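You operate a simulated robot arm through the tools that you are given. There is no shell and no other tool.

Carry out the task below with a simulated robot arm. There is one attempt and no reset: what you move stays moved.

## Task
Pack the slim purple book and the grey pad in the orange-striped carton and fold it shut.
Fine: slide it close up to the yellow slider, blue knob turned till the grey bar is snug, before packing; pad on the book; the yellow slider, books and cartons sliders, other carton, books and pads stay.

Only the result counts: the job must be done as asked and must still hold three seconds after the hand-in. Knocking over, shifting, dropping, spilling or breaking anything else fails it. Flat cloth is picked up by pressing the open fingertips on it (5 to 10 N) and closing them slowly along it; thin cloth reads only 2 to 8 mm in the jaws.

## Robot
A 6-joint arm with a two-finger parallel gripper, fixed in place. Base frame: the origin is at the foot of the arm, x ahead of it, y to its left, z up; the work surface is at about z = 880. Units: mm, rad, N and s.
Its first joint turns from -2.897 to 2.897 rad. Payload 3.43 kg.
The TCP is the grasp point between the finger pads, 34 mm short of the fingertips. In the tool frame z runs along the fingers and y along their closing line. The gripper opens to 128 mm. The fingers are 24 mm wide and 12 mm thick; the gripper's body (48 by 130 mm) begins 96 mm behind the TCP.
Orientation is that of the tool frame in the base frame, as a unit quaternion [x, y, z, w]. With the fingers straight down and closing along the base's y, the tool's x points along the base's -x, its y along +y and its z along -z.

## Interface
- The arm moves only by the tool move_arm. Its argument "plan" is a list of rows, each an object (a shift or turn left out is 0, a gripper value left out holds the last) with "hand": the finger opening in mm, from 0 to 128; "delta_pos": the shift along the tool's x, y, z in mm, a list of three; "angular": the turn, a rotation vector about the tool's x, y, z in rad, a list of three. In form: [{"hand": hand, "delta_pos": [tx, ty, tz], "angular": [wx, wy, wz]}, ...]. A call has 1 to 20 rows; each row shifts and turns the commanded pose from where the row before left it, along the tool's axes as they then stand. Each row takes 0.2 s and may step no farther than 50 mm and 0.15 rad from the row before; otherwise, or with a gripper value out of range, the whole call is refused. A pose out of reach is approached as far as the arm can. The call stops where the force on the tool passes 40 N (or 10 N more than at its start, if that is more) or the arm is blocked; 0.2 s more then pass. Each finger travels about 153 mm/s and halts on what it meets, pressing with about 41 N; the grip force reading is that of the motor and also rises with nothing between the fingers. The clock runs only during rows and for 0.2 s after the last one: add rows that do not move to give the fingers time. It gives the time, the measured TCP pose, the force on the tool (base axes), the opening and the grip force at its end, in the units of the frame above (readings bear some noise), with the torque about the TCP (base axes, N m) and any sound that the robot's microphone picked up.
- Cameras (640 x 400 px; columns grow to the right, rows downward): "scene" is fixed at [50.2, 650.5, 1632.4]; the picture's right is [-0.63, -0.78, 0.00], its down [-0.51, 0.41, -0.76] and it looks along [0.59, -0.48, -0.65] (base axes); focal length 311 px, centre (320, 200). "wrist" rides on the gripper at [76, -11, -160] in the tool frame; the picture's right is [0.15, 0.99, 0.00], its down [-0.88, 0.13, -0.46] and it looks along [-0.45, 0.07, 0.89] (tool axes); focal length 234 px, centre (320, 200). There is no depth. A picture from a camera that has moved, and an enlarged one, comes with that camera's place and axes in the base frame and with its lens.
- snapshot(camera): a new picture of that camera. The clock stands still meanwhile.
- inspect(camera, box): a new picture of the part [left, top, right, bottom] of that camera's present view, enlarged. The clock stands still meanwhile.
- close_job(): hands the job in; it is judged then, once.

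Nothing tells you positions but the pictures and the camera data. Unless the task says otherwise, let go and move clear before handing in.

The tools are called after ">>>" as a command line: name --argument value ..., lists and objects as JSON in quotes. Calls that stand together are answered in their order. move_arm: Moves the arm, as the interface text tells. Its arguments: {"type":"object","properties":{"plan":{"type":"array","items":{"type":"object","properties":{"hand":{"type":"number"},"delta_pos":{"type":"array","items":{"type":"number"}},"angular":{"type":"array","items":{"type":"number"}}}}}},"required":["plan"]} The other tools are called the same way: snapshot (camera) takes a picture; inspect (camera, box) takes an enlarged picture of a part of a camera's view; close_job () hands the job in.

At the start:

```text
time_s: 0.0
tcp_pos: [658.4, -286.6, 1140.5]
ee_rot: [-0.001, 1.0, -0.002, 0.001]
contact_force: [-0.9, -0.3, 0.3]
torque: [0.0, -0.03, 0.01]
opening: 128.1
grip_force: 0.0
```

scene: 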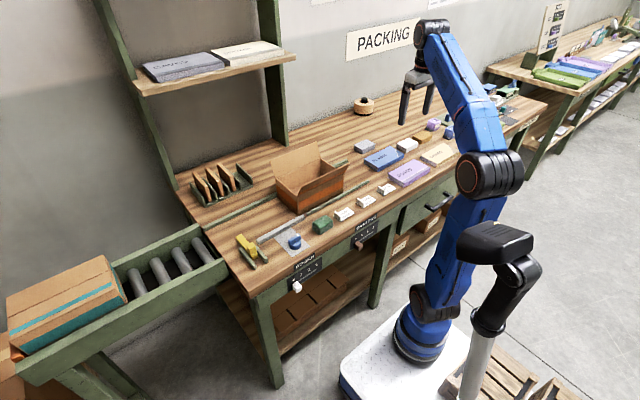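
wrist: 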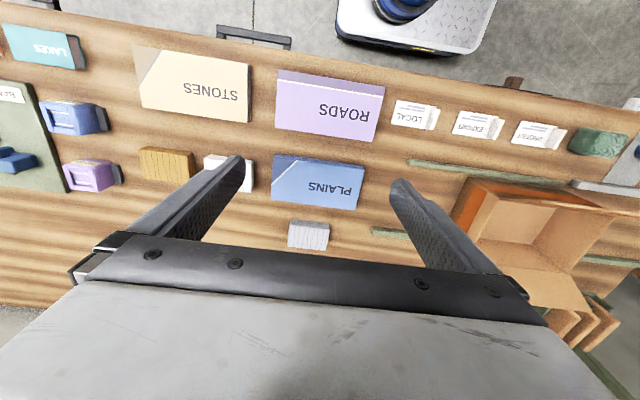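

I see a packing bench with an open carton, a few books, and a jig with a yellow slider and a blue knob. I'll look closer before I move anything.

>>> inspect --camera "scene" --box '[180, 130, 360, 280]'

>>> inspect --camera "scene" --box '[330, 80, 520, 220]'

>>> inspect --camera "scene" --box '[0, 200, 240, 380]'

>>> inspect --camera "wrist" --box '[360, 80, 640, 360]'

>>> inspect --camera "wrist" --box '[0, 0, 400, 260]'

```text
2.67 times, centred on (270, 205) of scene
camera zoom: at [50.2, 650.5, 1632.4], right [-0.63, -0.78, 0.0], down [-0.51, 0.41, -0.76], along [0.59, -0.48, -0.65], focal length 830 px, centre (453, 187)
```

zoom: 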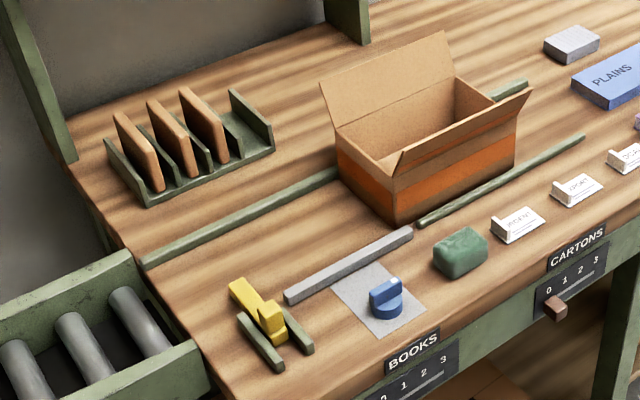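

```text
2.86 times, centred on (425, 150) of scene
camera zoom: at [50.2, 650.5, 1632.4], right [-0.63, -0.78, 0.0], down [-0.51, 0.41, -0.76], along [0.59, -0.48, -0.65], focal length 890 px, centre (20, 343)
```

zoom: 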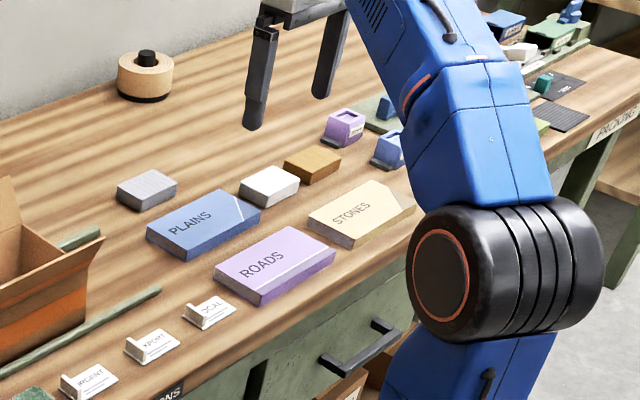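

```text
2.22 times, centred on (120, 290) of scene
camera zoom: at [50.2, 650.5, 1632.4], right [-0.63, -0.78, 0.0], down [-0.51, 0.41, -0.76], along [0.59, -0.48, -0.65], focal length 692 px, centre (764, 0)
```

zoom: 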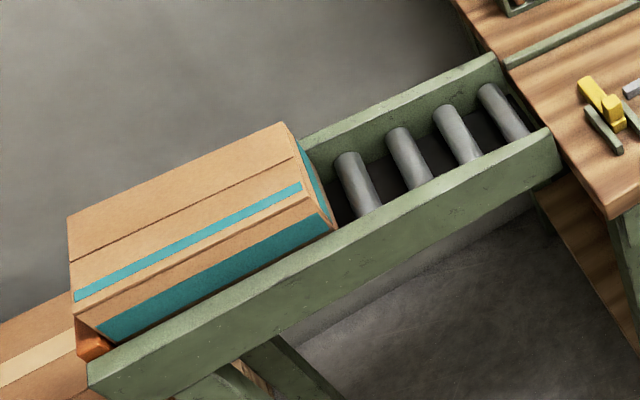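

```text
1.43 times, centred on (500, 220) of wrist
camera zoom: at [584.9, -298.1, 1300.8], right [-0.15, 0.99, 0.0], down [0.88, 0.13, 0.46], along [0.45, 0.07, -0.89], focal length 334 px, centre (63, 171)
```

zoom: 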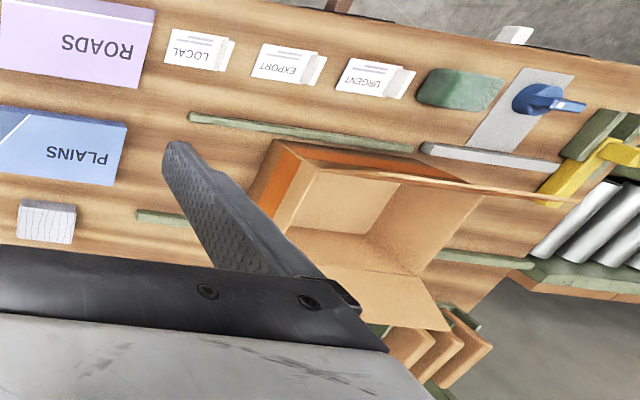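

```text
1.54 times, centred on (200, 130) of wrist
camera zoom: at [584.9, -298.1, 1300.8], right [-0.15, 0.99, 0.0], down [0.88, 0.13, 0.46], along [0.45, 0.07, -0.89], focal length 360 px, centre (505, 308)
```

zoom: 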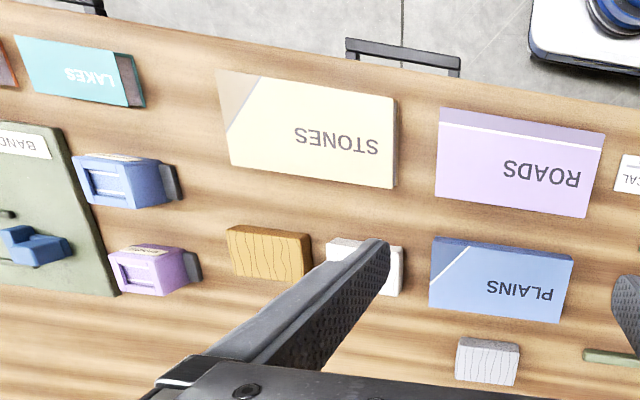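

Two flaps stand up on the carton, and it sits between green rails. The yellow slider, blue knob and grey bar are near y≈200-430. I'll move the wrist camera over that area first.

>>> move_arm --plan '[{"delta_pos": [4, 40, -6]}, {"delta_pos": [4, 40, -6]}, {"delta_pos": [4, 40, -6]}, {"delta_pos": [4, 40, -6]}, {"delta_pos": [4, 40, -6]}, {"delta_pos": [4, 40, -6]}, {"delta_pos": [4, 40, -6]}, {"delta_pos": [4, 40, -6]}, {"delta_pos": [4, 40, -6]}, {"delta_pos": [4, 40, -6]}, {}]'

>>> snapshot --camera "wrist"

>>> snapshot --camera "scene"

```text
time_s: 2.4
tcp_pos: [618.9, 113.5, 1171.2]
ee_rot: [-0.001, 1.0, 0.002, 0.002]
contact_force: [0.7, 0.7, 0.0]
torque: [-0.06, -0.01, -0.01]
opening: 128.0
grip_force: 0.0
out of reach, approached as far as the arm can: row 6, 7, 8, 9, 10
```

```text
taken
camera wrist: at [545.7, 102.1, 1332.1], right [-0.15, 0.99, 0.0], down [0.88, 0.13, 0.46], along [0.46, 0.07, -0.89], focal length 234 px, centre (320, 200)
```

wrist: 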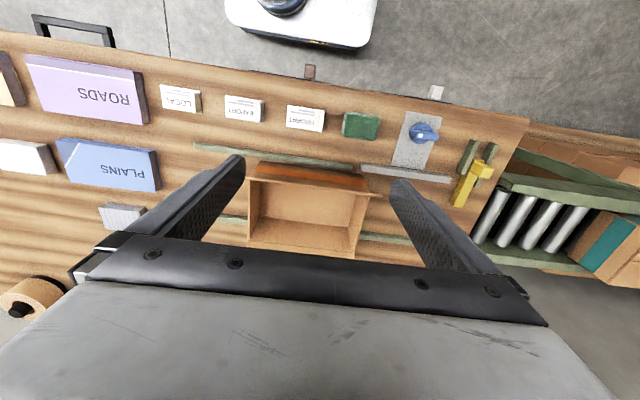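

```text
taken
```

scene: 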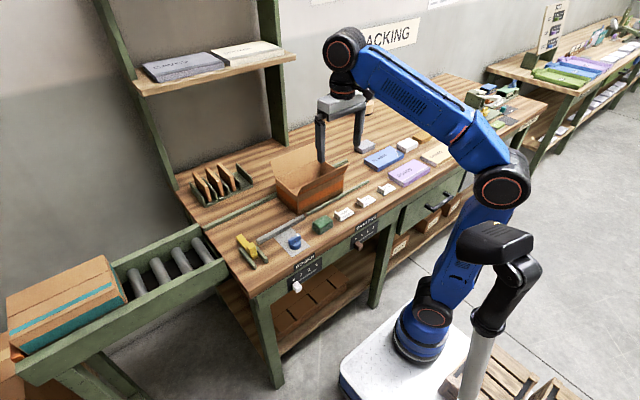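

The arm ran out of reach at this height, so I'll stay lower. I'll enlarge the carton area in this view.

>>> inspect --camera "wrist" --box '[180, 90, 400, 260]'

>>> inspect --camera "wrist" --box '[340, 80, 540, 240]'

>>> inspect --camera "scene" --box '[250, 130, 360, 220]'

>>> inspect --camera "scene" --box '[220, 210, 340, 300]'

```text
2.35 times, centred on (290, 175) of wrist
camera zoom: at [545.7, 102.1, 1332.1], right [-0.15, 0.99, 0.0], down [0.88, 0.13, 0.46], along [0.46, 0.07, -0.89], focal length 551 px, centre (391, 259)
```

zoom: 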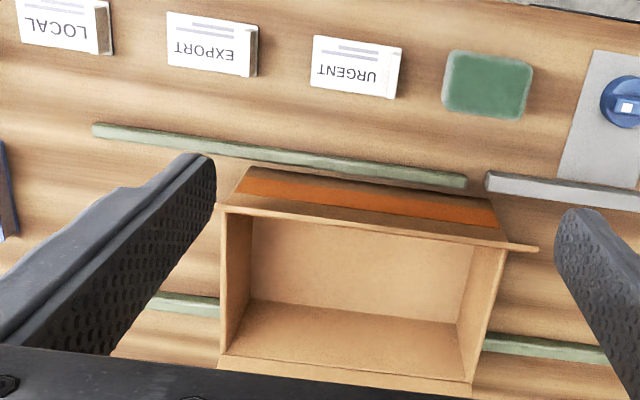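

```text
2.50 times, centred on (440, 160) of wrist
camera zoom: at [545.7, 102.1, 1332.1], right [-0.15, 0.99, 0.0], down [0.88, 0.13, 0.46], along [0.46, 0.07, -0.89], focal length 585 px, centre (20, 300)
```

zoom: 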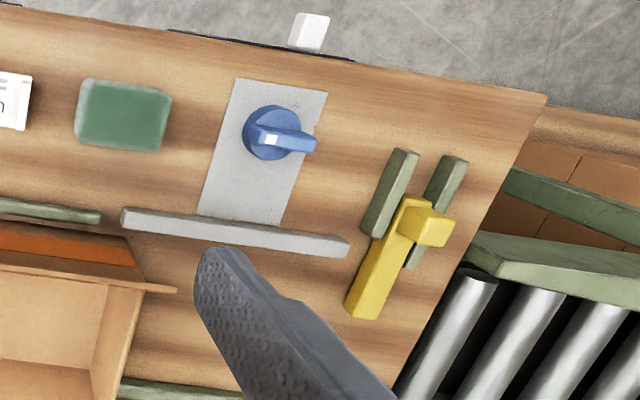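

```text
4.44 times, centred on (305, 175) of scene
camera zoom: at [50.2, 650.5, 1632.4], right [-0.63, -0.78, 0.0], down [-0.51, 0.41, -0.76], along [0.59, -0.48, -0.65], focal length 1384 px, centre (387, 311)
```

zoom: 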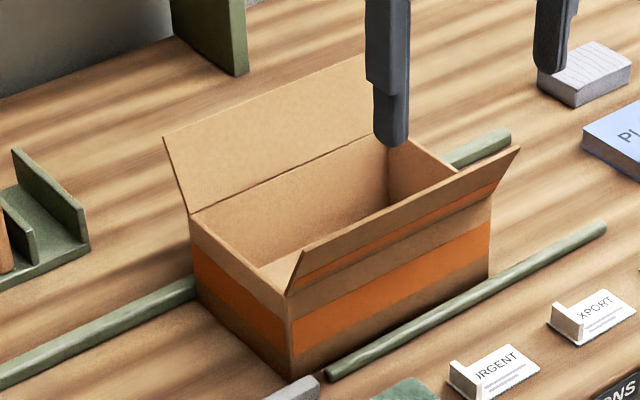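

```text
4.44 times, centred on (280, 255) of scene
camera zoom: at [50.2, 650.5, 1632.4], right [-0.63, -0.78, 0.0], down [-0.51, 0.41, -0.76], along [0.59, -0.48, -0.65], focal length 1384 px, centre (498, -44)
```

zoom: 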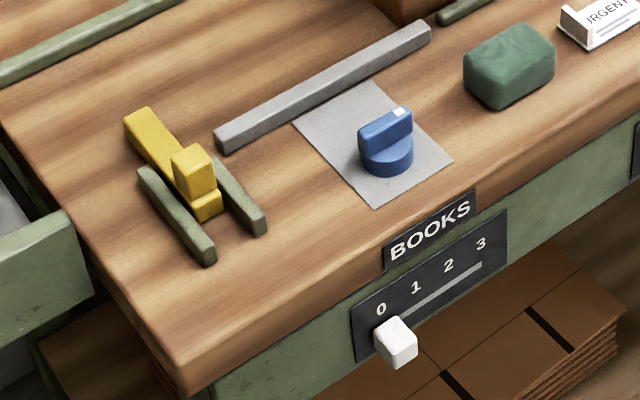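

The carton measures about 136 × 205 × 86 mm. It spans x≈712-850 and y≈5-213, and the yellow bar's carton side is near y≈414. I'll go behind the carton's -y end and turn the gripper 90° so the two spread fingers can push it squarely.

>>> move_arm --plan '[{"delta_pos": [-33, -32, 12]}, {"delta_pos": [-33, -32, 12]}, {"delta_pos": [-33, -32, 12]}, {"delta_pos": [-33, -32, 12]}, {"delta_pos": [-33, -32, 12]}, {"angular": [0, 0, -0.1428]}, {"angular": [0, 0, -0.1428]}, {"angular": [0, 0, -0.1428]}, {"angular": [0, 0, -0.1428]}, {"angular": [0, 0, -0.1428]}, {"angular": [0, 0, -0.1428]}, {"angular": [0, 0, -0.1428]}, {"angular": [0, 0, -0.1428]}, {"angular": [0, 0, -0.1428]}, {"angular": [0, 0, -0.1428]}, {"angular": [0, 0, -0.1428]}, {}]'

>>> snapshot --camera "wrist"

>>> snapshot --camera "scene"

```text
time_s: 6.0
tcp_pos: [786.1, -45.6, 1113.7]
ee_rot: [0.708, -0.706, 0.001, 0.0]
contact_force: [-0.7, 0.0, 0.5]
torque: [-0.02, 0.01, -0.02]
opening: 128.0
grip_force: 0.1
```

```text
taken
camera wrist: at [799.1, -122.0, 1273.4], right [-0.99, -0.15, 0.0], down [-0.13, 0.88, 0.45], along [-0.07, 0.45, -0.89], focal length 234 px, centre (320, 200)
```

wrist: 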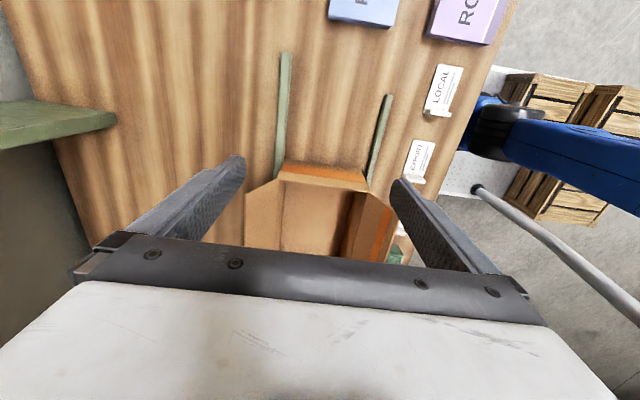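

```text
taken
```

scene: 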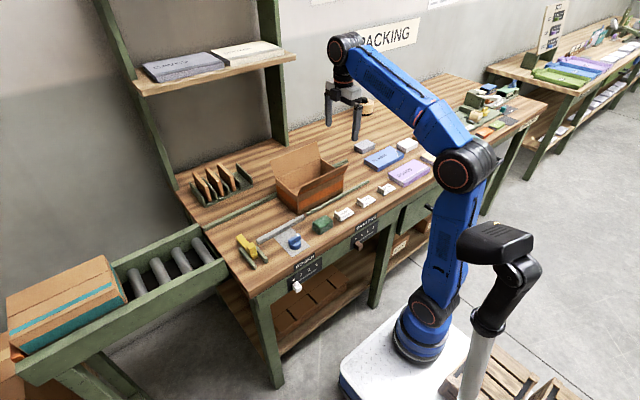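

The rotation worked. I'll measure the carton's rear wall and the rails from this view.

>>> inspect --camera "wrist" --box '[220, 130, 430, 260]'

>>> inspect --camera "scene" --box '[255, 130, 365, 220]'

```text
3.05 times, centred on (325, 195) of wrist
camera zoom: at [799.1, -122.0, 1273.4], right [-0.99, -0.15, 0.0], down [-0.13, 0.88, 0.45], along [-0.07, 0.45, -0.89], focal length 714 px, centre (305, 215)
```

zoom: 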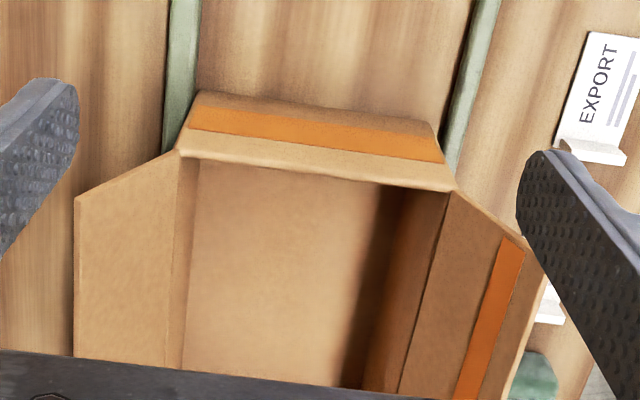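

```text
4.44 times, centred on (310, 175) of scene
camera zoom: at [50.2, 650.5, 1632.4], right [-0.63, -0.78, 0.0], down [-0.51, 0.41, -0.76], along [0.59, -0.48, -0.65], focal length 1384 px, centre (364, 311)
```

zoom: 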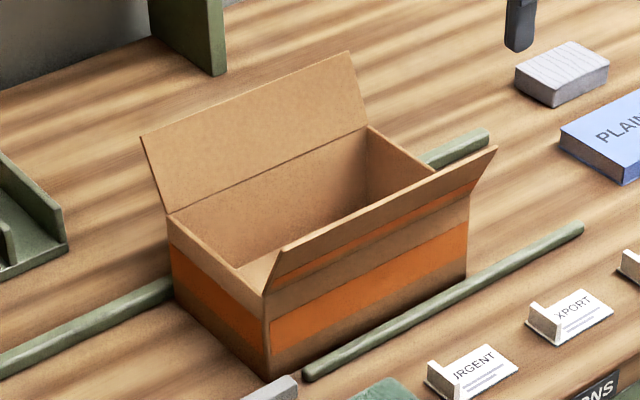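

The carton spans x≈706-840 with its rear wall at y≈8. The space behind it between the rails is clear. I'll lower the spread fingers there and close them to an 80 mm opening.

>>> move_arm --plan '[{"hand": 80, "delta_pos": [0, 13, 0]}, {"delta_pos": [0, 0, 46]}, {"delta_pos": [0, 0, 46]}, {"delta_pos": [0, 0, 46]}, {"delta_pos": [0, 0, 30]}, {"delta_pos": [0, 0, 14]}, {}]'

>>> snapshot --camera "wrist"

>>> inspect --camera "scene" --box '[255, 120, 385, 220]'

```text
time_s: 7.6
tcp_pos: [773.1, -46.4, 930.1]
ee_rot: [0.708, -0.706, 0.001, 0.0]
contact_force: [0.2, -0.4, -0.3]
torque: [0.02, 0.0, 0.01]
opening: 80.2
grip_force: 0.1
```

```text
taken
camera wrist: at [786.5, -121.7, 1090.3], right [-0.99, -0.15, 0.0], down [-0.13, 0.88, 0.45], along [-0.07, 0.45, -0.89], focal length 234 px, centre (320, 200)
```

wrist: 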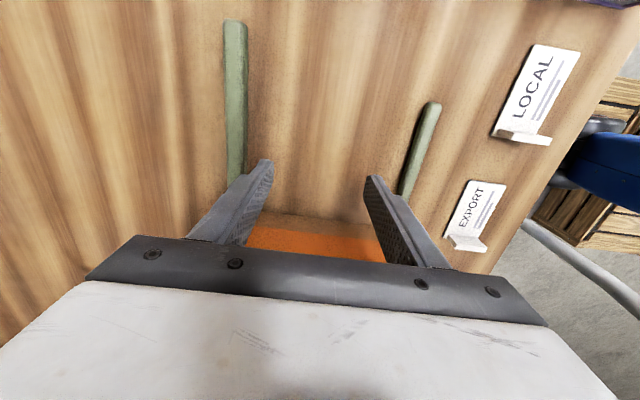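

```text
4.00 times, centred on (320, 170) of scene
camera zoom: at [50.2, 650.5, 1632.4], right [-0.63, -0.78, 0.0], down [-0.51, 0.41, -0.76], along [0.59, -0.48, -0.65], focal length 1246 px, centre (320, 320)
```

zoom: 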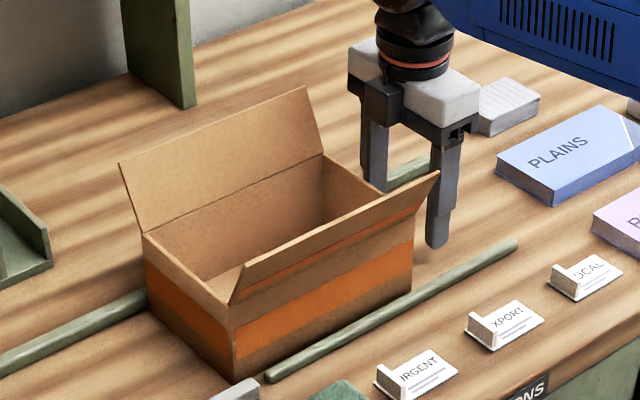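

The fingers are set behind the rear wall. I'll push slowly toward +y and stop well short of the slider to measure the gap.

>>> move_arm --plan '[{"delta_pos": [-20, 0, 0]}, {"delta_pos": [-15, 0, 0]}, {"delta_pos": [-10, 0, 0]}, {"delta_pos": [-10, 0, 0]}, {"delta_pos": [-10, 0, 0]}, {"delta_pos": [-12, 0, 0]}, {"delta_pos": [-12, 0, 0]}, {"delta_pos": [-12, 0, 0]}, {"delta_pos": [-12, 0, 0]}, {"delta_pos": [-12, 0, 0]}, {"delta_pos": [-12, 0, 0]}, {"delta_pos": [-12, 0, 0]}, {"delta_pos": [-10, 0, 0]}, {"delta_pos": [-8, 0, 0]}, {"delta_pos": [-5, 0, 0]}, {}]'

>>> snapshot --camera "scene"

>>> inspect --camera "scene" --box '[200, 160, 330, 280]'

>>> snapshot --camera "wrist"

```text
time_s: 11.0
tcp_pos: [772.6, 126.6, 931.4]
ee_rot: [-0.707, 0.707, -0.001, 0.001]
contact_force: [0.4, -1.1, 0.6]
torque: [0.03, 0.02, 0.04]
opening: 80.1
grip_force: 0.1
```

```text
taken
```

scene: 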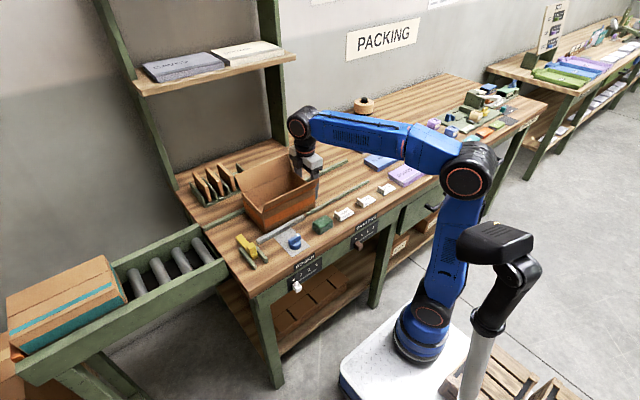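

```text
3.33 times, centred on (265, 220) of scene
camera zoom: at [50.2, 650.5, 1632.4], right [-0.63, -0.78, 0.0], down [-0.51, 0.41, -0.76], along [0.59, -0.48, -0.65], focal length 1038 px, centre (503, 133)
```

zoom: 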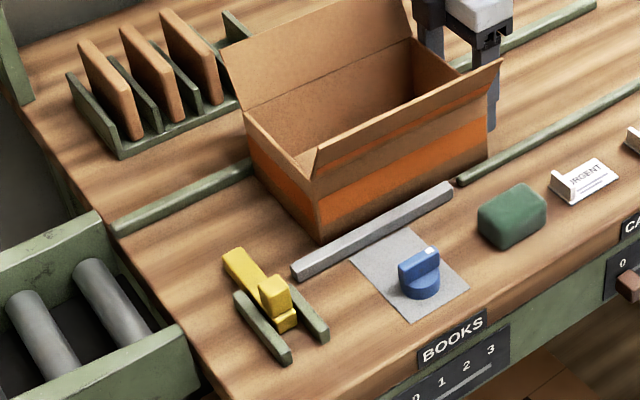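

```text
taken
camera wrist: at [785.9, 49.9, 1091.0], right [-0.99, -0.15, 0.0], down [-0.13, 0.88, 0.45], along [-0.07, 0.45, -0.89], focal length 234 px, centre (320, 200)
```

wrist: 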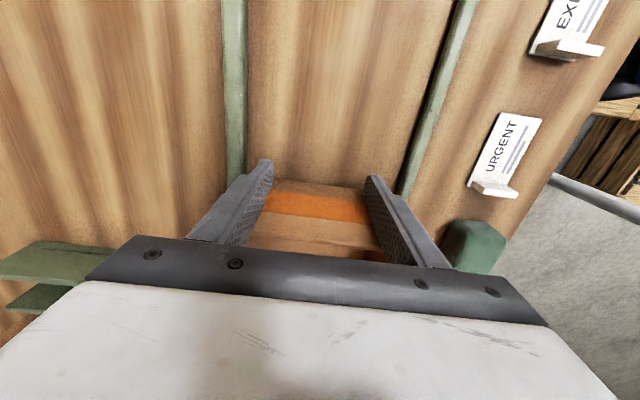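

The carton follows squarely, with roughly 65 mm left to the slider. I'll push 48 mm more and measure again.

>>> move_arm --plan '[{"delta_pos": [-8, 0, 0]}, {"delta_pos": [-8, 0, 0]}, {"delta_pos": [-8, 0, 0]}, {"delta_pos": [-8, 0, 0]}, {"delta_pos": [-8, 0, 0]}, {"delta_pos": [-5, 0, 0]}, {"delta_pos": [-3, 0, 0]}, {}]'

>>> inspect --camera "scene" --box '[215, 190, 315, 270]'

>>> inspect --camera "scene" --box '[235, 220, 285, 260]'

```text
time_s: 12.8
tcp_pos: [772.9, 174.4, 929.9]
ee_rot: [0.708, -0.706, 0.001, 0.001]
contact_force: [0.3, 0.4, -1.0]
torque: [0.01, -0.01, 0.04]
opening: 80.1
grip_force: 0.3
```

```text
5.00 times, centred on (265, 230) of scene
camera zoom: at [50.2, 650.5, 1632.4], right [-0.63, -0.78, 0.0], down [-0.51, 0.41, -0.76], along [0.59, -0.48, -0.65], focal length 1557 px, centre (595, 50)
```

zoom: 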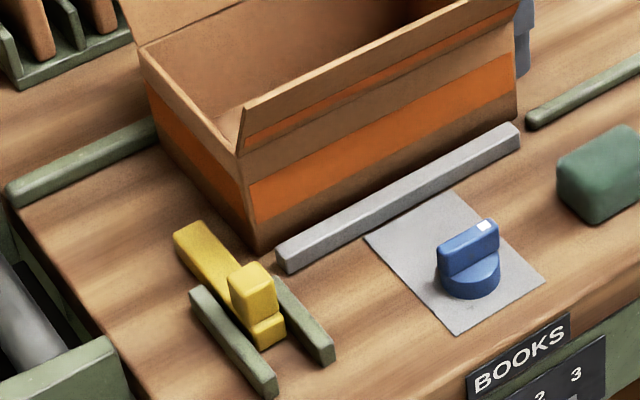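

```text
10.00 times, centred on (260, 240) of scene
camera zoom: at [50.2, 650.5, 1632.4], right [-0.63, -0.78, 0.0], down [-0.51, 0.41, -0.76], along [0.59, -0.48, -0.65], focal length 3114 px, centre (920, -200)
```

zoom: 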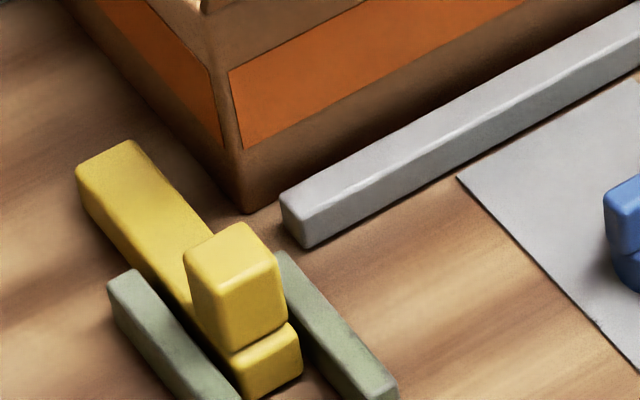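

The gap to the yellow bar is roughly 17 mm by the scene camera. I'll push about 11 mm more, gently, and look again.

>>> move_arm --plan '[{"delta_pos": [-4, 0, 0]}, {"delta_pos": [-4, 0, 0]}, {"delta_pos": [-3, 0, 0]}, {}]'

>>> inspect --camera "scene" --box '[235, 220, 285, 260]'

>>> inspect --camera "scene" --box '[245, 225, 270, 245]'

```text
time_s: 13.8
tcp_pos: [771.9, 184.9, 930.9]
ee_rot: [0.707, -0.707, 0.001, -0.001]
contact_force: [-0.8, 0.7, 0.0]
torque: [-0.03, 0.0, -0.04]
opening: 80.1
grip_force: 0.2
```

```text
10.00 times, centred on (260, 240) of scene
camera zoom: at [50.2, 650.5, 1632.4], right [-0.63, -0.78, 0.0], down [-0.51, 0.41, -0.76], along [0.59, -0.48, -0.65], focal length 3114 px, centre (920, -200)
```

zoom: 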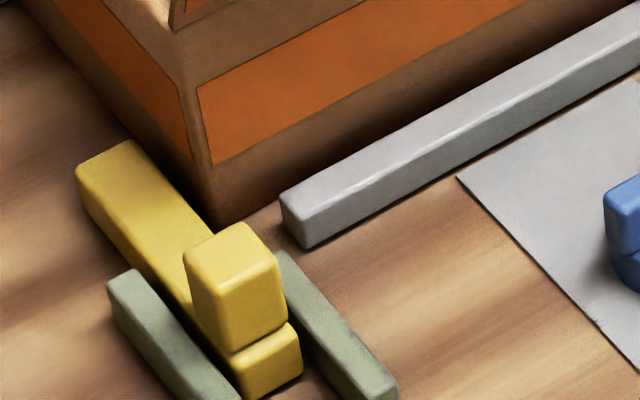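

```text
16.00 times, centred on (258, 235) of scene
camera zoom: at [50.2, 650.5, 1632.4], right [-0.63, -0.78, 0.0], down [-0.51, 0.41, -0.76], along [0.59, -0.48, -0.65], focal length 4983 px, centre (1320, -360)
```

zoom: 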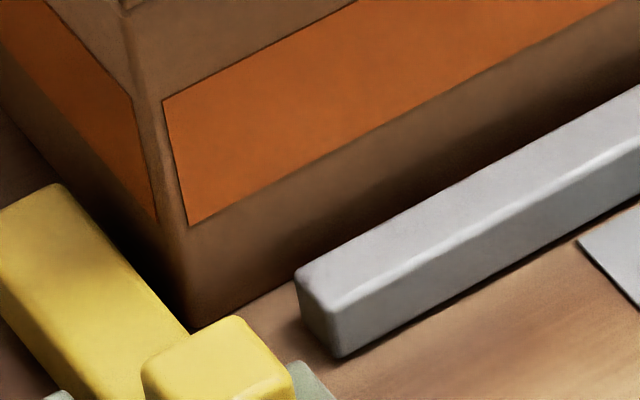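

The remaining gap looks like about 7 mm. I'll push 3 mm more, and the bar's top edge should then just hide the carton's bottom edge.

>>> move_arm --plan '[{"delta_pos": [-1.5, 0, 0]}, {"delta_pos": [-1.5, 0, 0]}, {}]'

>>> inspect --camera "scene" --box '[245, 225, 270, 245]'

```text
time_s: 14.6
tcp_pos: [773.0, 189.0, 929.9]
ee_rot: [-0.707, 0.707, -0.001, -0.001]
contact_force: [-0.4, 0.0, 0.0]
torque: [0.03, 0.01, 0.0]
opening: 80.0
grip_force: 0.0
```

```text
16.00 times, centred on (258, 235) of scene
camera zoom: at [50.2, 650.5, 1632.4], right [-0.63, -0.78, 0.0], down [-0.51, 0.41, -0.76], along [0.59, -0.48, -0.65], focal length 4983 px, centre (1320, -360)
```

zoom: 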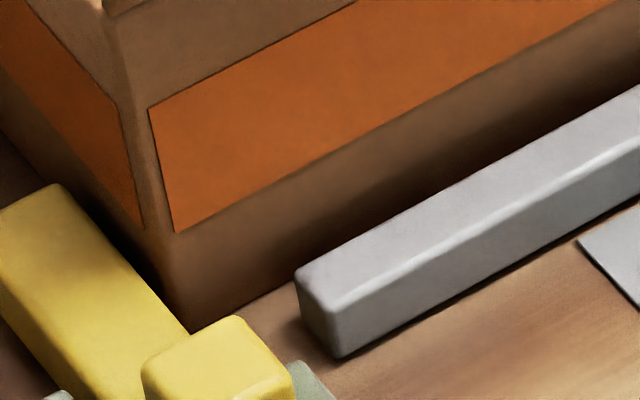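

The gap looks like about 4 mm now. I'll back off, rise, and check it from directly above with the wrist camera, along with the knob.

>>> move_arm --plan '[{"delta_pos": [15, 0, 0]}, {"delta_pos": [25, 0, 0]}, {"delta_pos": [0, 0, -40]}, {"delta_pos": [0, 0, -45]}, {"delta_pos": [0, 0, -45]}, {"delta_pos": [0, 0, -45]}, {"angular": [0, 0, 0.1428]}, {"angular": [0, 0, 0.1428]}, {"angular": [0, 0, 0.1428]}, {"angular": [0, 0, 0.1428]}, {"angular": [0, 0, 0.1428]}, {"angular": [0, 0, 0.1428]}, {"angular": [0, 0, 0.1428]}, {"angular": [0, 0, 0.1428]}, {"angular": [0, 0, 0.1428]}, {"angular": [0, 0, 0.1428]}, {"angular": [0, 0, 0.1428]}, {}]'

```text
time_s: 18.4
tcp_pos: [771.2, 148.6, 1106.8]
ee_rot: [0.0, 1.0, -0.001, 0.001]
contact_force: [-0.2, 0.4, 0.1]
torque: [0.0, 0.03, 0.0]
opening: 80.1
grip_force: 0.0
```

I'm clear above the carton. Next I'll move to a view over the slider, gap and knob.

>>> move_arm --plan '[{"delta_pos": [17, 39, 0]}, {"delta_pos": [17, 39, 0]}, {"delta_pos": [17, 39, 0]}, {"delta_pos": [17, 39, 0]}, {"delta_pos": [17, 39, 0]}, {"delta_pos": [17, 39, 0]}, {"delta_pos": [17, 36, 0]}, {}]'

>>> snapshot --camera "wrist"

```text
time_s: 20.2
tcp_pos: [652.7, 418.1, 1106.6]
ee_rot: [0.0, 1.0, -0.001, 0.0]
contact_force: [-0.2, -1.1, 0.0]
torque: [-0.01, -0.03, 0.04]
opening: 80.1
grip_force: 0.0
```

```text
taken
camera wrist: at [579.0, 406.1, 1266.1], right [-0.15, 0.99, 0.0], down [0.88, 0.13, 0.46], along [0.45, 0.07, -0.89], focal length 234 px, centre (320, 200)
```

wrist: 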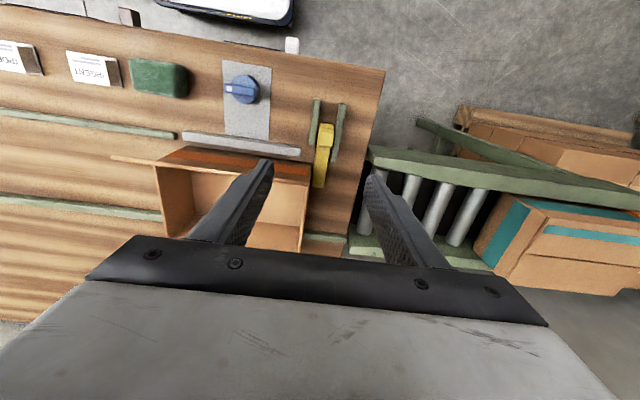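

>>> inspect --camera "wrist" --box '[250, 80, 370, 200]'

>>> inspect --camera "wrist" --box '[180, 40, 320, 180]'

>>> inspect --camera "scene" --box '[210, 130, 340, 270]'

```text
3.33 times, centred on (310, 140) of wrist
camera zoom: at [579.0, 406.1, 1266.1], right [-0.15, 0.99, 0.0], down [0.88, 0.13, 0.46], along [0.45, 0.07, -0.89], focal length 781 px, centre (353, 400)
```

zoom: 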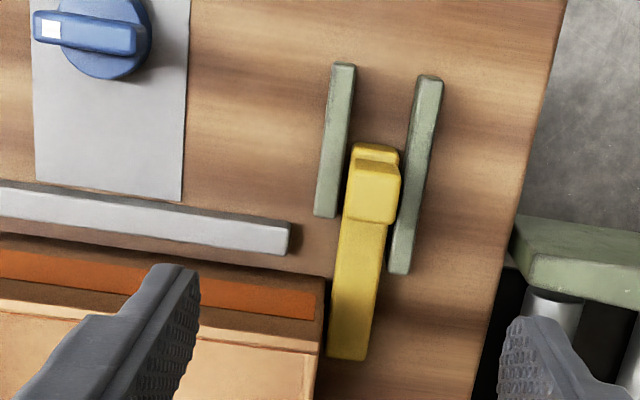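

```text
2.86 times, centred on (250, 110) of wrist
camera zoom: at [579.0, 406.1, 1266.1], right [-0.15, 0.99, 0.0], down [0.88, 0.13, 0.46], along [0.45, 0.07, -0.89], focal length 669 px, centre (520, 457)
```

zoom: 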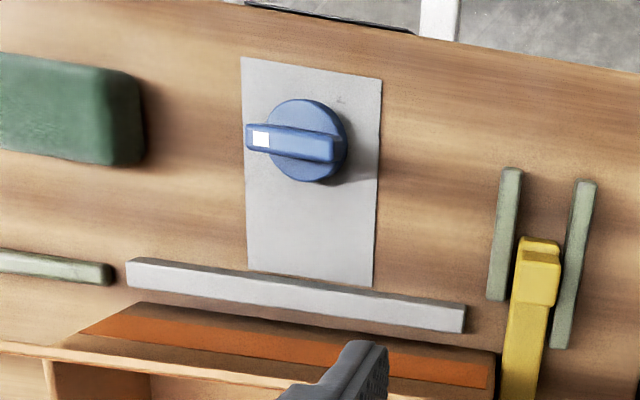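

```text
2.86 times, centred on (275, 200) of scene
camera zoom: at [50.2, 650.5, 1632.4], right [-0.63, -0.78, 0.0], down [-0.51, 0.41, -0.76], along [0.59, -0.48, -0.65], focal length 890 px, centre (449, 200)
```

zoom: 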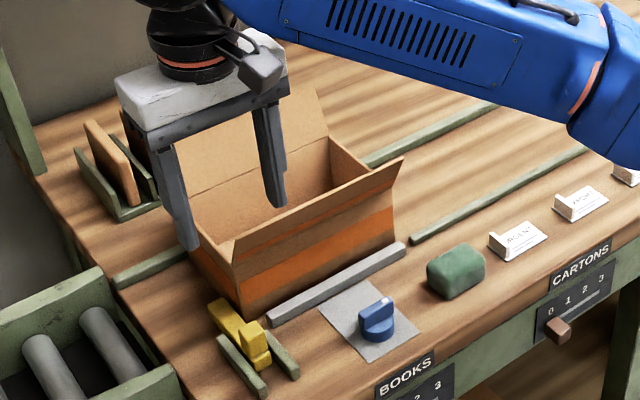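

>>> inspect --camera "wrist" --box '[290, 145, 340, 195]'

```text
8.00 times, centred on (315, 170) of wrist
camera zoom: at [579.0, 406.1, 1266.1], right [-0.15, 0.99, 0.0], down [0.88, 0.13, 0.46], along [0.45, 0.07, -0.89], focal length 1873 px, centre (360, 440)
```

zoom: 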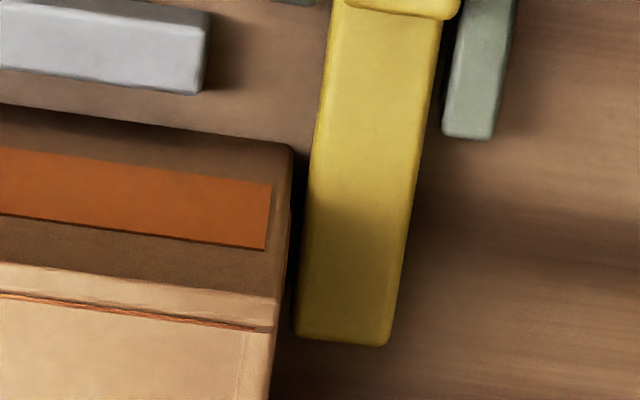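

The gap is about 3 mm with the slider untouched, which is close up. Next is the knob, so I'll zoom in to find its axis and paddle.

>>> inspect --camera "wrist" --box '[215, 50, 285, 120]'

>>> inspect --camera "scene" --box '[275, 220, 325, 260]'

```text
5.71 times, centred on (250, 85) of wrist
camera zoom: at [579.0, 406.1, 1266.1], right [-0.15, 0.99, 0.0], down [0.88, 0.13, 0.46], along [0.45, 0.07, -0.89], focal length 1338 px, centre (720, 857)
```

zoom: 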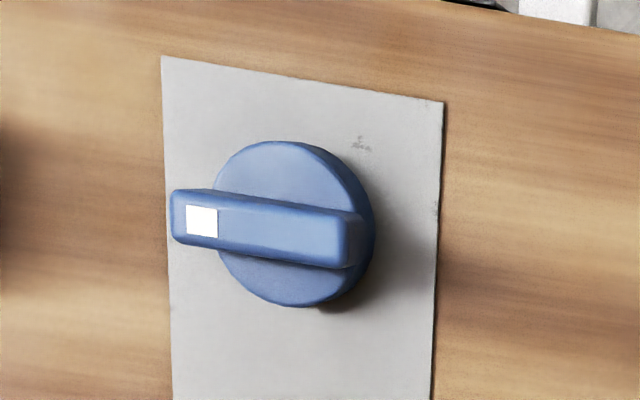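

```text
10.00 times, centred on (300, 240) of scene
camera zoom: at [50.2, 650.5, 1632.4], right [-0.63, -0.78, 0.0], down [-0.51, 0.41, -0.76], along [0.59, -0.48, -0.65], focal length 3114 px, centre (520, -200)
```

zoom: 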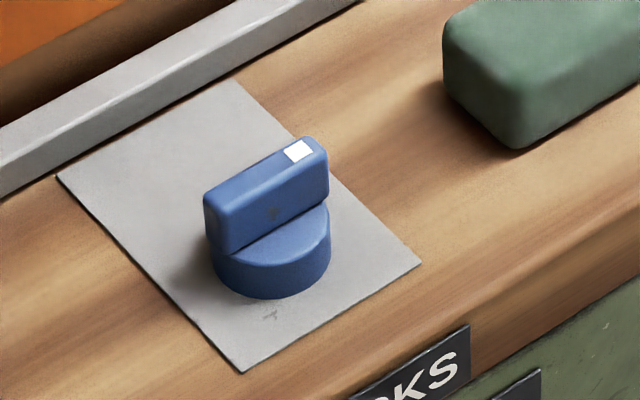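

>>> inspect --camera "scene" --box '[285, 242, 309, 258]'

>>> inspect --camera "wrist" --box '[240, 62, 264, 78]'

```text
16.00 times, centred on (297, 250) of scene
camera zoom: at [50.2, 650.5, 1632.4], right [-0.63, -0.78, 0.0], down [-0.51, 0.41, -0.76], along [0.59, -0.48, -0.65], focal length 4983 px, centre (688, -600)
```

zoom: 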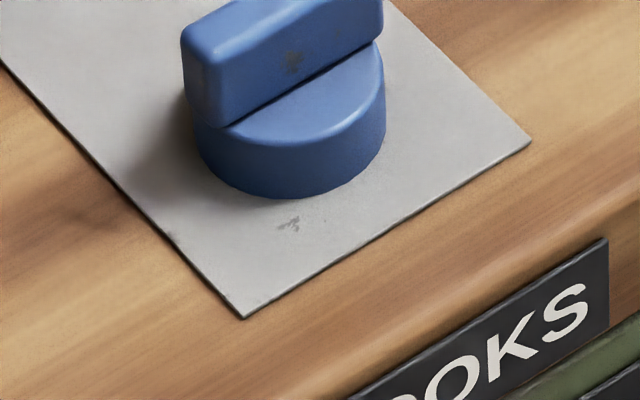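

```text
16.00 times, centred on (252, 70) of wrist
camera zoom: at [579.0, 406.1, 1266.1], right [-0.15, 0.99, 0.0], down [0.88, 0.13, 0.46], along [0.45, 0.07, -0.89], focal length 3747 px, centre (1408, 2280)
```

zoom: 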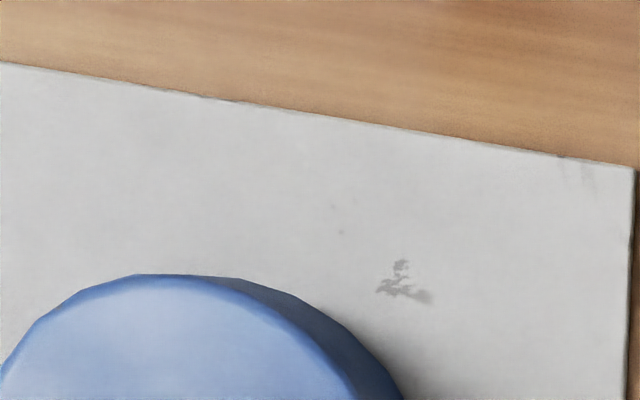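

The knob axis is at about (607.5, 300.5) and the paddle lies along y. I'll move above it with the jaws closing along x, then check alignment.

>>> move_arm --plan '[{"hand": 50, "delta_pos": [15, -39.2, 0]}, {"delta_pos": [15, -39.2, 0]}, {"delta_pos": [15, -39.2, 0]}, {"angular": [0, 0, -0.1428]}, {"angular": [0, 0, -0.1428]}, {"angular": [0, 0, -0.1428]}, {"angular": [0, 0, -0.1428]}, {"angular": [0, 0, -0.1428]}, {"angular": [0, 0, -0.1428]}, {"angular": [0, 0, -0.1428]}, {"angular": [0, 0, -0.1428]}, {"angular": [0, 0, -0.1428]}, {"angular": [0, 0, -0.1428]}, {"angular": [0, 0, -0.1428]}, {"delta_pos": [0, 0, 45]}, {"delta_pos": [0, 0, 45]}, {"delta_pos": [0, 0, 45]}, {}]'

>>> snapshot --camera "wrist"

>>> inspect --camera "scene" --box '[240, 170, 350, 270]'

```text
time_s: 24.0
tcp_pos: [607.2, 300.1, 970.1]
ee_rot: [0.707, -0.707, 0.001, 0.0]
contact_force: [0.6, -0.2, -0.4]
torque: [0.0, -0.02, -0.01]
opening: 50.0
grip_force: 0.1
```

```text
taken
camera wrist: at [621.7, 224.3, 1130.0], right [-0.99, -0.15, 0.0], down [-0.13, 0.88, 0.45], along [-0.07, 0.45, -0.89], focal length 234 px, centre (320, 200)
```

wrist: 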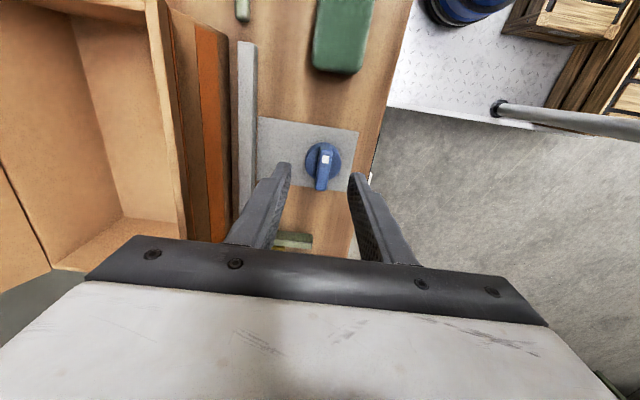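

```text
4.00 times, centred on (295, 220) of scene
camera zoom: at [50.2, 650.5, 1632.4], right [-0.63, -0.78, 0.0], down [-0.51, 0.41, -0.76], along [0.59, -0.48, -0.65], focal length 1246 px, centre (420, 120)
```

zoom: 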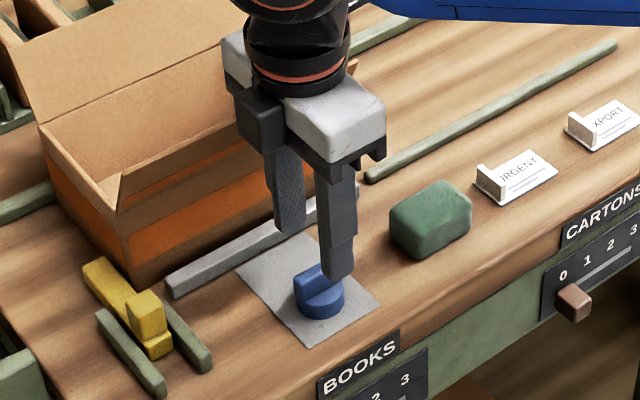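

>>> inspect --camera "wrist" --box '[270, 120, 380, 220]'

```text
4.00 times, centred on (325, 170) of wrist
camera zoom: at [621.7, 224.3, 1130.0], right [-0.99, -0.15, 0.0], down [-0.13, 0.88, 0.45], along [-0.07, 0.45, -0.89], focal length 937 px, centre (300, 320)
```

zoom: 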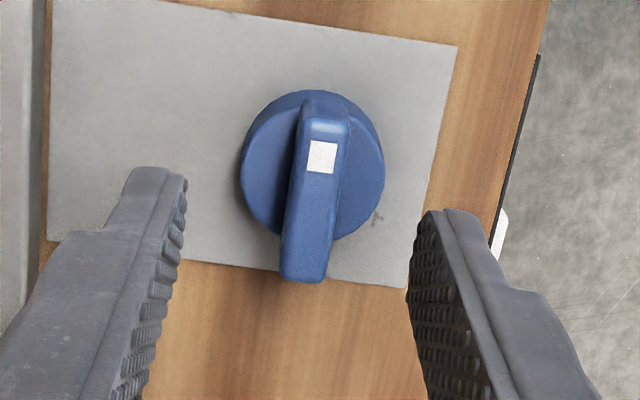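

Alignment is good, within about 2 mm. I'll descend so the fingertips straddle the paddle, then close on it.

>>> move_arm --plan '[{"delta_pos": [0, 0, 12]}, {"delta_pos": [0, 0, 10]}, {"delta_pos": [0, 0, 6]}, {"delta_pos": [0, 0, 4]}, {}]'

>>> inspect --camera "scene" --box '[275, 210, 325, 260]'

```text
time_s: 25.2
tcp_pos: [608.1, 300.3, 938.0]
ee_rot: [0.708, -0.706, 0.002, 0.0]
contact_force: [0.4, 1.2, -0.6]
torque: [0.01, -0.02, 0.03]
opening: 49.9
grip_force: 0.1
```

```text
8.00 times, centred on (300, 235) of scene
camera zoom: at [50.2, 650.5, 1632.4], right [-0.63, -0.78, 0.0], down [-0.51, 0.41, -0.76], along [0.59, -0.48, -0.65], focal length 2492 px, centre (480, -80)
```

zoom: 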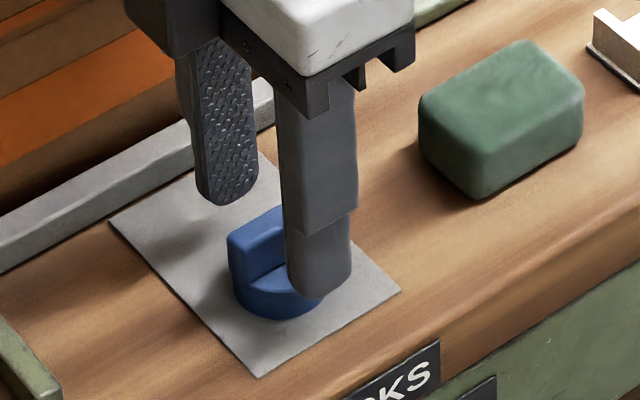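

The fingertips are level with the paddle. I'll close on it now.

>>> move_arm --plan '[{"hand": 40}, {"hand": 30}, {"hand": 22}, {"hand": 16}, {"hand": 10}, {"hand": 6}, {}]'

>>> inspect --camera "scene" --box '[255, 200, 335, 270]'

>>> snapshot --camera "wrist"

```text
time_s: 26.8
tcp_pos: [606.1, 300.0, 937.8]
ee_rot: [0.708, -0.706, 0.0, 0.001]
contact_force: [-18.8, -1.4, -6.2]
torque: [-0.26, 0.5, -0.01]
opening: 17.0
grip_force: 9.4
```

```text
5.71 times, centred on (295, 235) of scene
camera zoom: at [50.2, 650.5, 1632.4], right [-0.63, -0.78, 0.0], down [-0.51, 0.41, -0.76], along [0.59, -0.48, -0.65], focal length 1780 px, centre (463, 0)
```

zoom: 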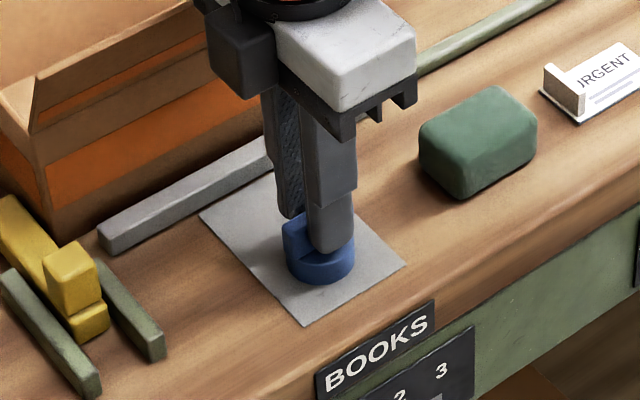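

```text
taken
camera wrist: at [621.0, 224.1, 1098.2], right [-0.99, -0.15, 0.0], down [-0.13, 0.88, 0.45], along [-0.07, 0.45, -0.89], focal length 234 px, centre (320, 200)
```

wrist: 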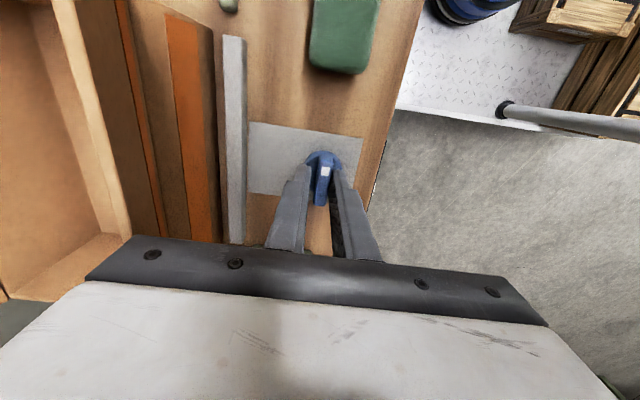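

The knob is pushing the tool toward -x, so my centre is about 2 mm too far in +x. I'll ease it over and finish closing.

>>> move_arm --plan '[{"delta_pos": [0, 1, 0]}, {"delta_pos": [0, 1, 0]}, {}, {}]'

```text
time_s: 27.8
tcp_pos: [606.8, 298.8, 938.6]
ee_rot: [0.708, -0.707, 0.001, 0.0]
contact_force: [-15.2, -2.6, -5.9]
torque: [-0.05, 0.4, 0.0]
opening: 14.5
grip_force: 7.7
```

>>> move_arm --plan '[{"delta_pos": [0, 1, 0]}, {"delta_pos": [0, 1, 0]}, {}, {}]'

```text
time_s: 28.8
tcp_pos: [606.6, 299.1, 938.4]
ee_rot: [0.707, -0.707, 0.001, 0.0]
contact_force: [4.6, 0.7, 5.0]
torque: [-0.74, 0.02, -0.03]
opening: 11.8
grip_force: 45.0
```

The paddle is gripped firmly at 11.8 mm and 45 N. I'll try a small turn and watch the bar.

>>> move_arm --plan '[{"angular": [0, 0, 0.08]}, {"angular": [0, 0, 0.08]}, {"angular": [0, 0, 0.08]}, {"angular": [0, 0, 0.08]}, {}]'

>>> inspect --camera "scene" --box '[235, 200, 335, 270]'

```text
time_s: 30.0
tcp_pos: [604.2, 300.7, 937.6]
ee_rot: [-0.586, 0.81, 0.0, 0.001]
contact_force: [11.6, -0.2, 6.9]
torque: [0.43, -0.35, 0.02]
opening: 12.1
grip_force: 45.2
```

```text
5.71 times, centred on (285, 235) of scene
camera zoom: at [50.2, 650.5, 1632.4], right [-0.63, -0.78, 0.0], down [-0.51, 0.41, -0.76], along [0.59, -0.48, -0.65], focal length 1780 px, centre (520, 0)
```

zoom: 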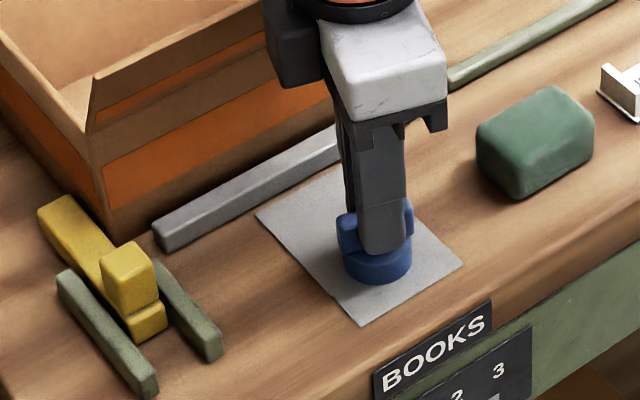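

Turning this way, clockwise from above, moves the bar toward the carton. I'll continue in steps and watch the gap.

>>> move_arm --plan '[{"angular": [0, 0, 0.08]}, {"angular": [0, 0, 0.08]}, {"angular": [0, 0, 0.08]}, {"angular": [0, 0, 0.08]}, {"angular": [0, 0, 0.08]}, {}]'

>>> inspect --camera "scene" --box '[235, 200, 335, 270]'

>>> inspect --camera "scene" --box '[245, 220, 285, 250]'

```text
time_s: 31.4
tcp_pos: [604.2, 300.0, 937.3]
ee_rot: [-0.414, 0.91, -0.001, 0.001]
contact_force: [15.2, 7.4, 8.5]
torque: [-0.17, 0.07, 0.01]
opening: 12.0
grip_force: 44.9
```

```text
5.71 times, centred on (285, 235) of scene
camera zoom: at [50.2, 650.5, 1632.4], right [-0.63, -0.78, 0.0], down [-0.51, 0.41, -0.76], along [0.59, -0.48, -0.65], focal length 1780 px, centre (520, 0)
```

zoom: 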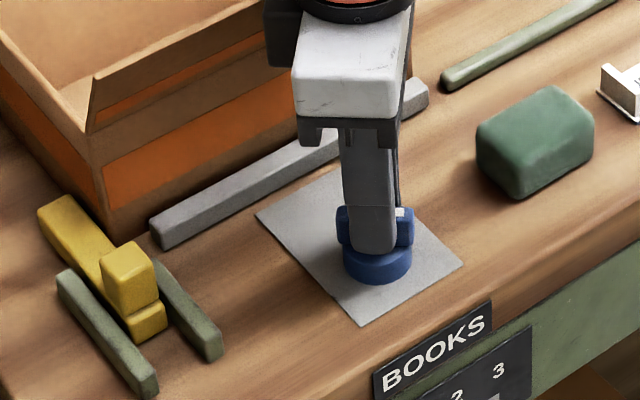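

```text
13.33 times, centred on (265, 235) of scene
camera zoom: at [50.2, 650.5, 1632.4], right [-0.63, -0.78, 0.0], down [-0.51, 0.41, -0.76], along [0.59, -0.48, -0.65], focal length 4152 px, centre (1053, -267)
```

zoom: 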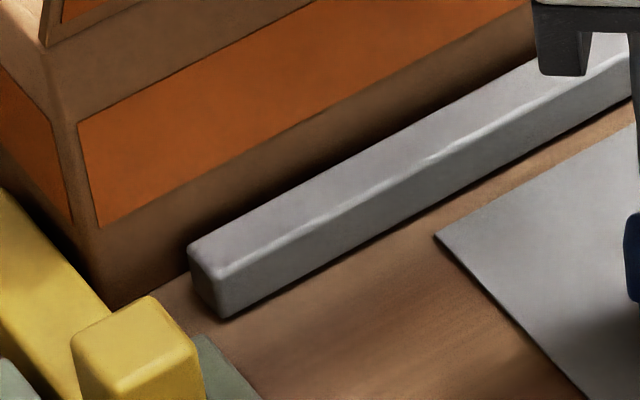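

About 6-7 mm of gap is left, closing at roughly 10 mm per radian. I'll recentre slightly on the knob axis and continue.

>>> move_arm --plan '[{"delta_pos": [-1.0, -1.0, 0]}, {"angular": [0, 0, 0.08]}, {"angular": [0, 0, 0.08]}, {"angular": [0, 0, 0.08]}, {"angular": [0, 0, 0.08]}, {"angular": [0, 0, 0.06]}, {}]'

>>> inspect --camera "scene" --box '[245, 220, 285, 250]'

>>> inspect --camera "scene" --box '[235, 190, 345, 270]'

```text
time_s: 33.0
tcp_pos: [604.1, 300.4, 939.3]
ee_rot: [-0.235, 0.972, -0.001, 0.001]
contact_force: [-24.6, 1.4, -3.6]
torque: [-0.38, 1.8, 0.04]
opening: 11.7
grip_force: 44.9
```

```text
13.33 times, centred on (265, 235) of scene
camera zoom: at [50.2, 650.5, 1632.4], right [-0.63, -0.78, 0.0], down [-0.51, 0.41, -0.76], along [0.59, -0.48, -0.65], focal length 4152 px, centre (1053, -267)
```

zoom: 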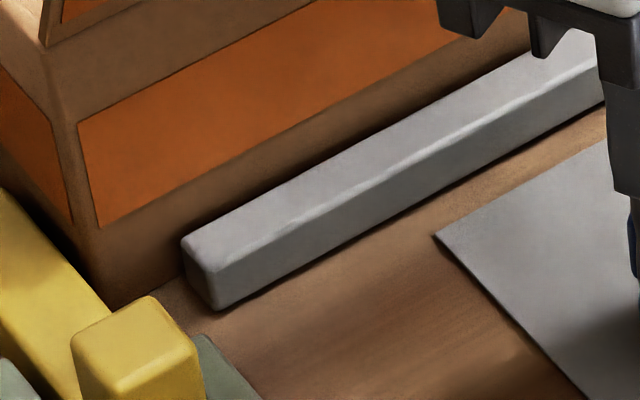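

```text
5.00 times, centred on (290, 230) of scene
camera zoom: at [50.2, 650.5, 1632.4], right [-0.63, -0.78, 0.0], down [-0.51, 0.41, -0.76], along [0.59, -0.48, -0.65], focal length 1557 px, centre (470, 50)
```

zoom: 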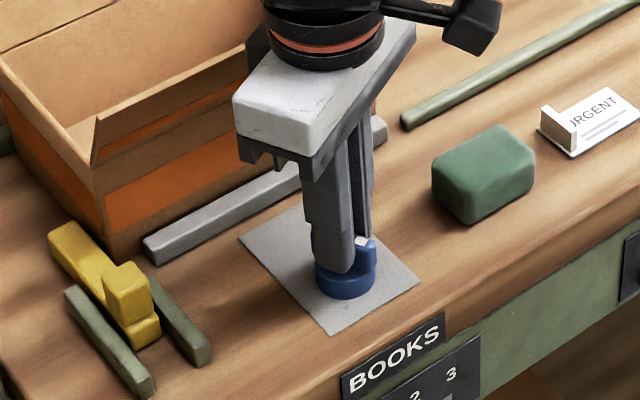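

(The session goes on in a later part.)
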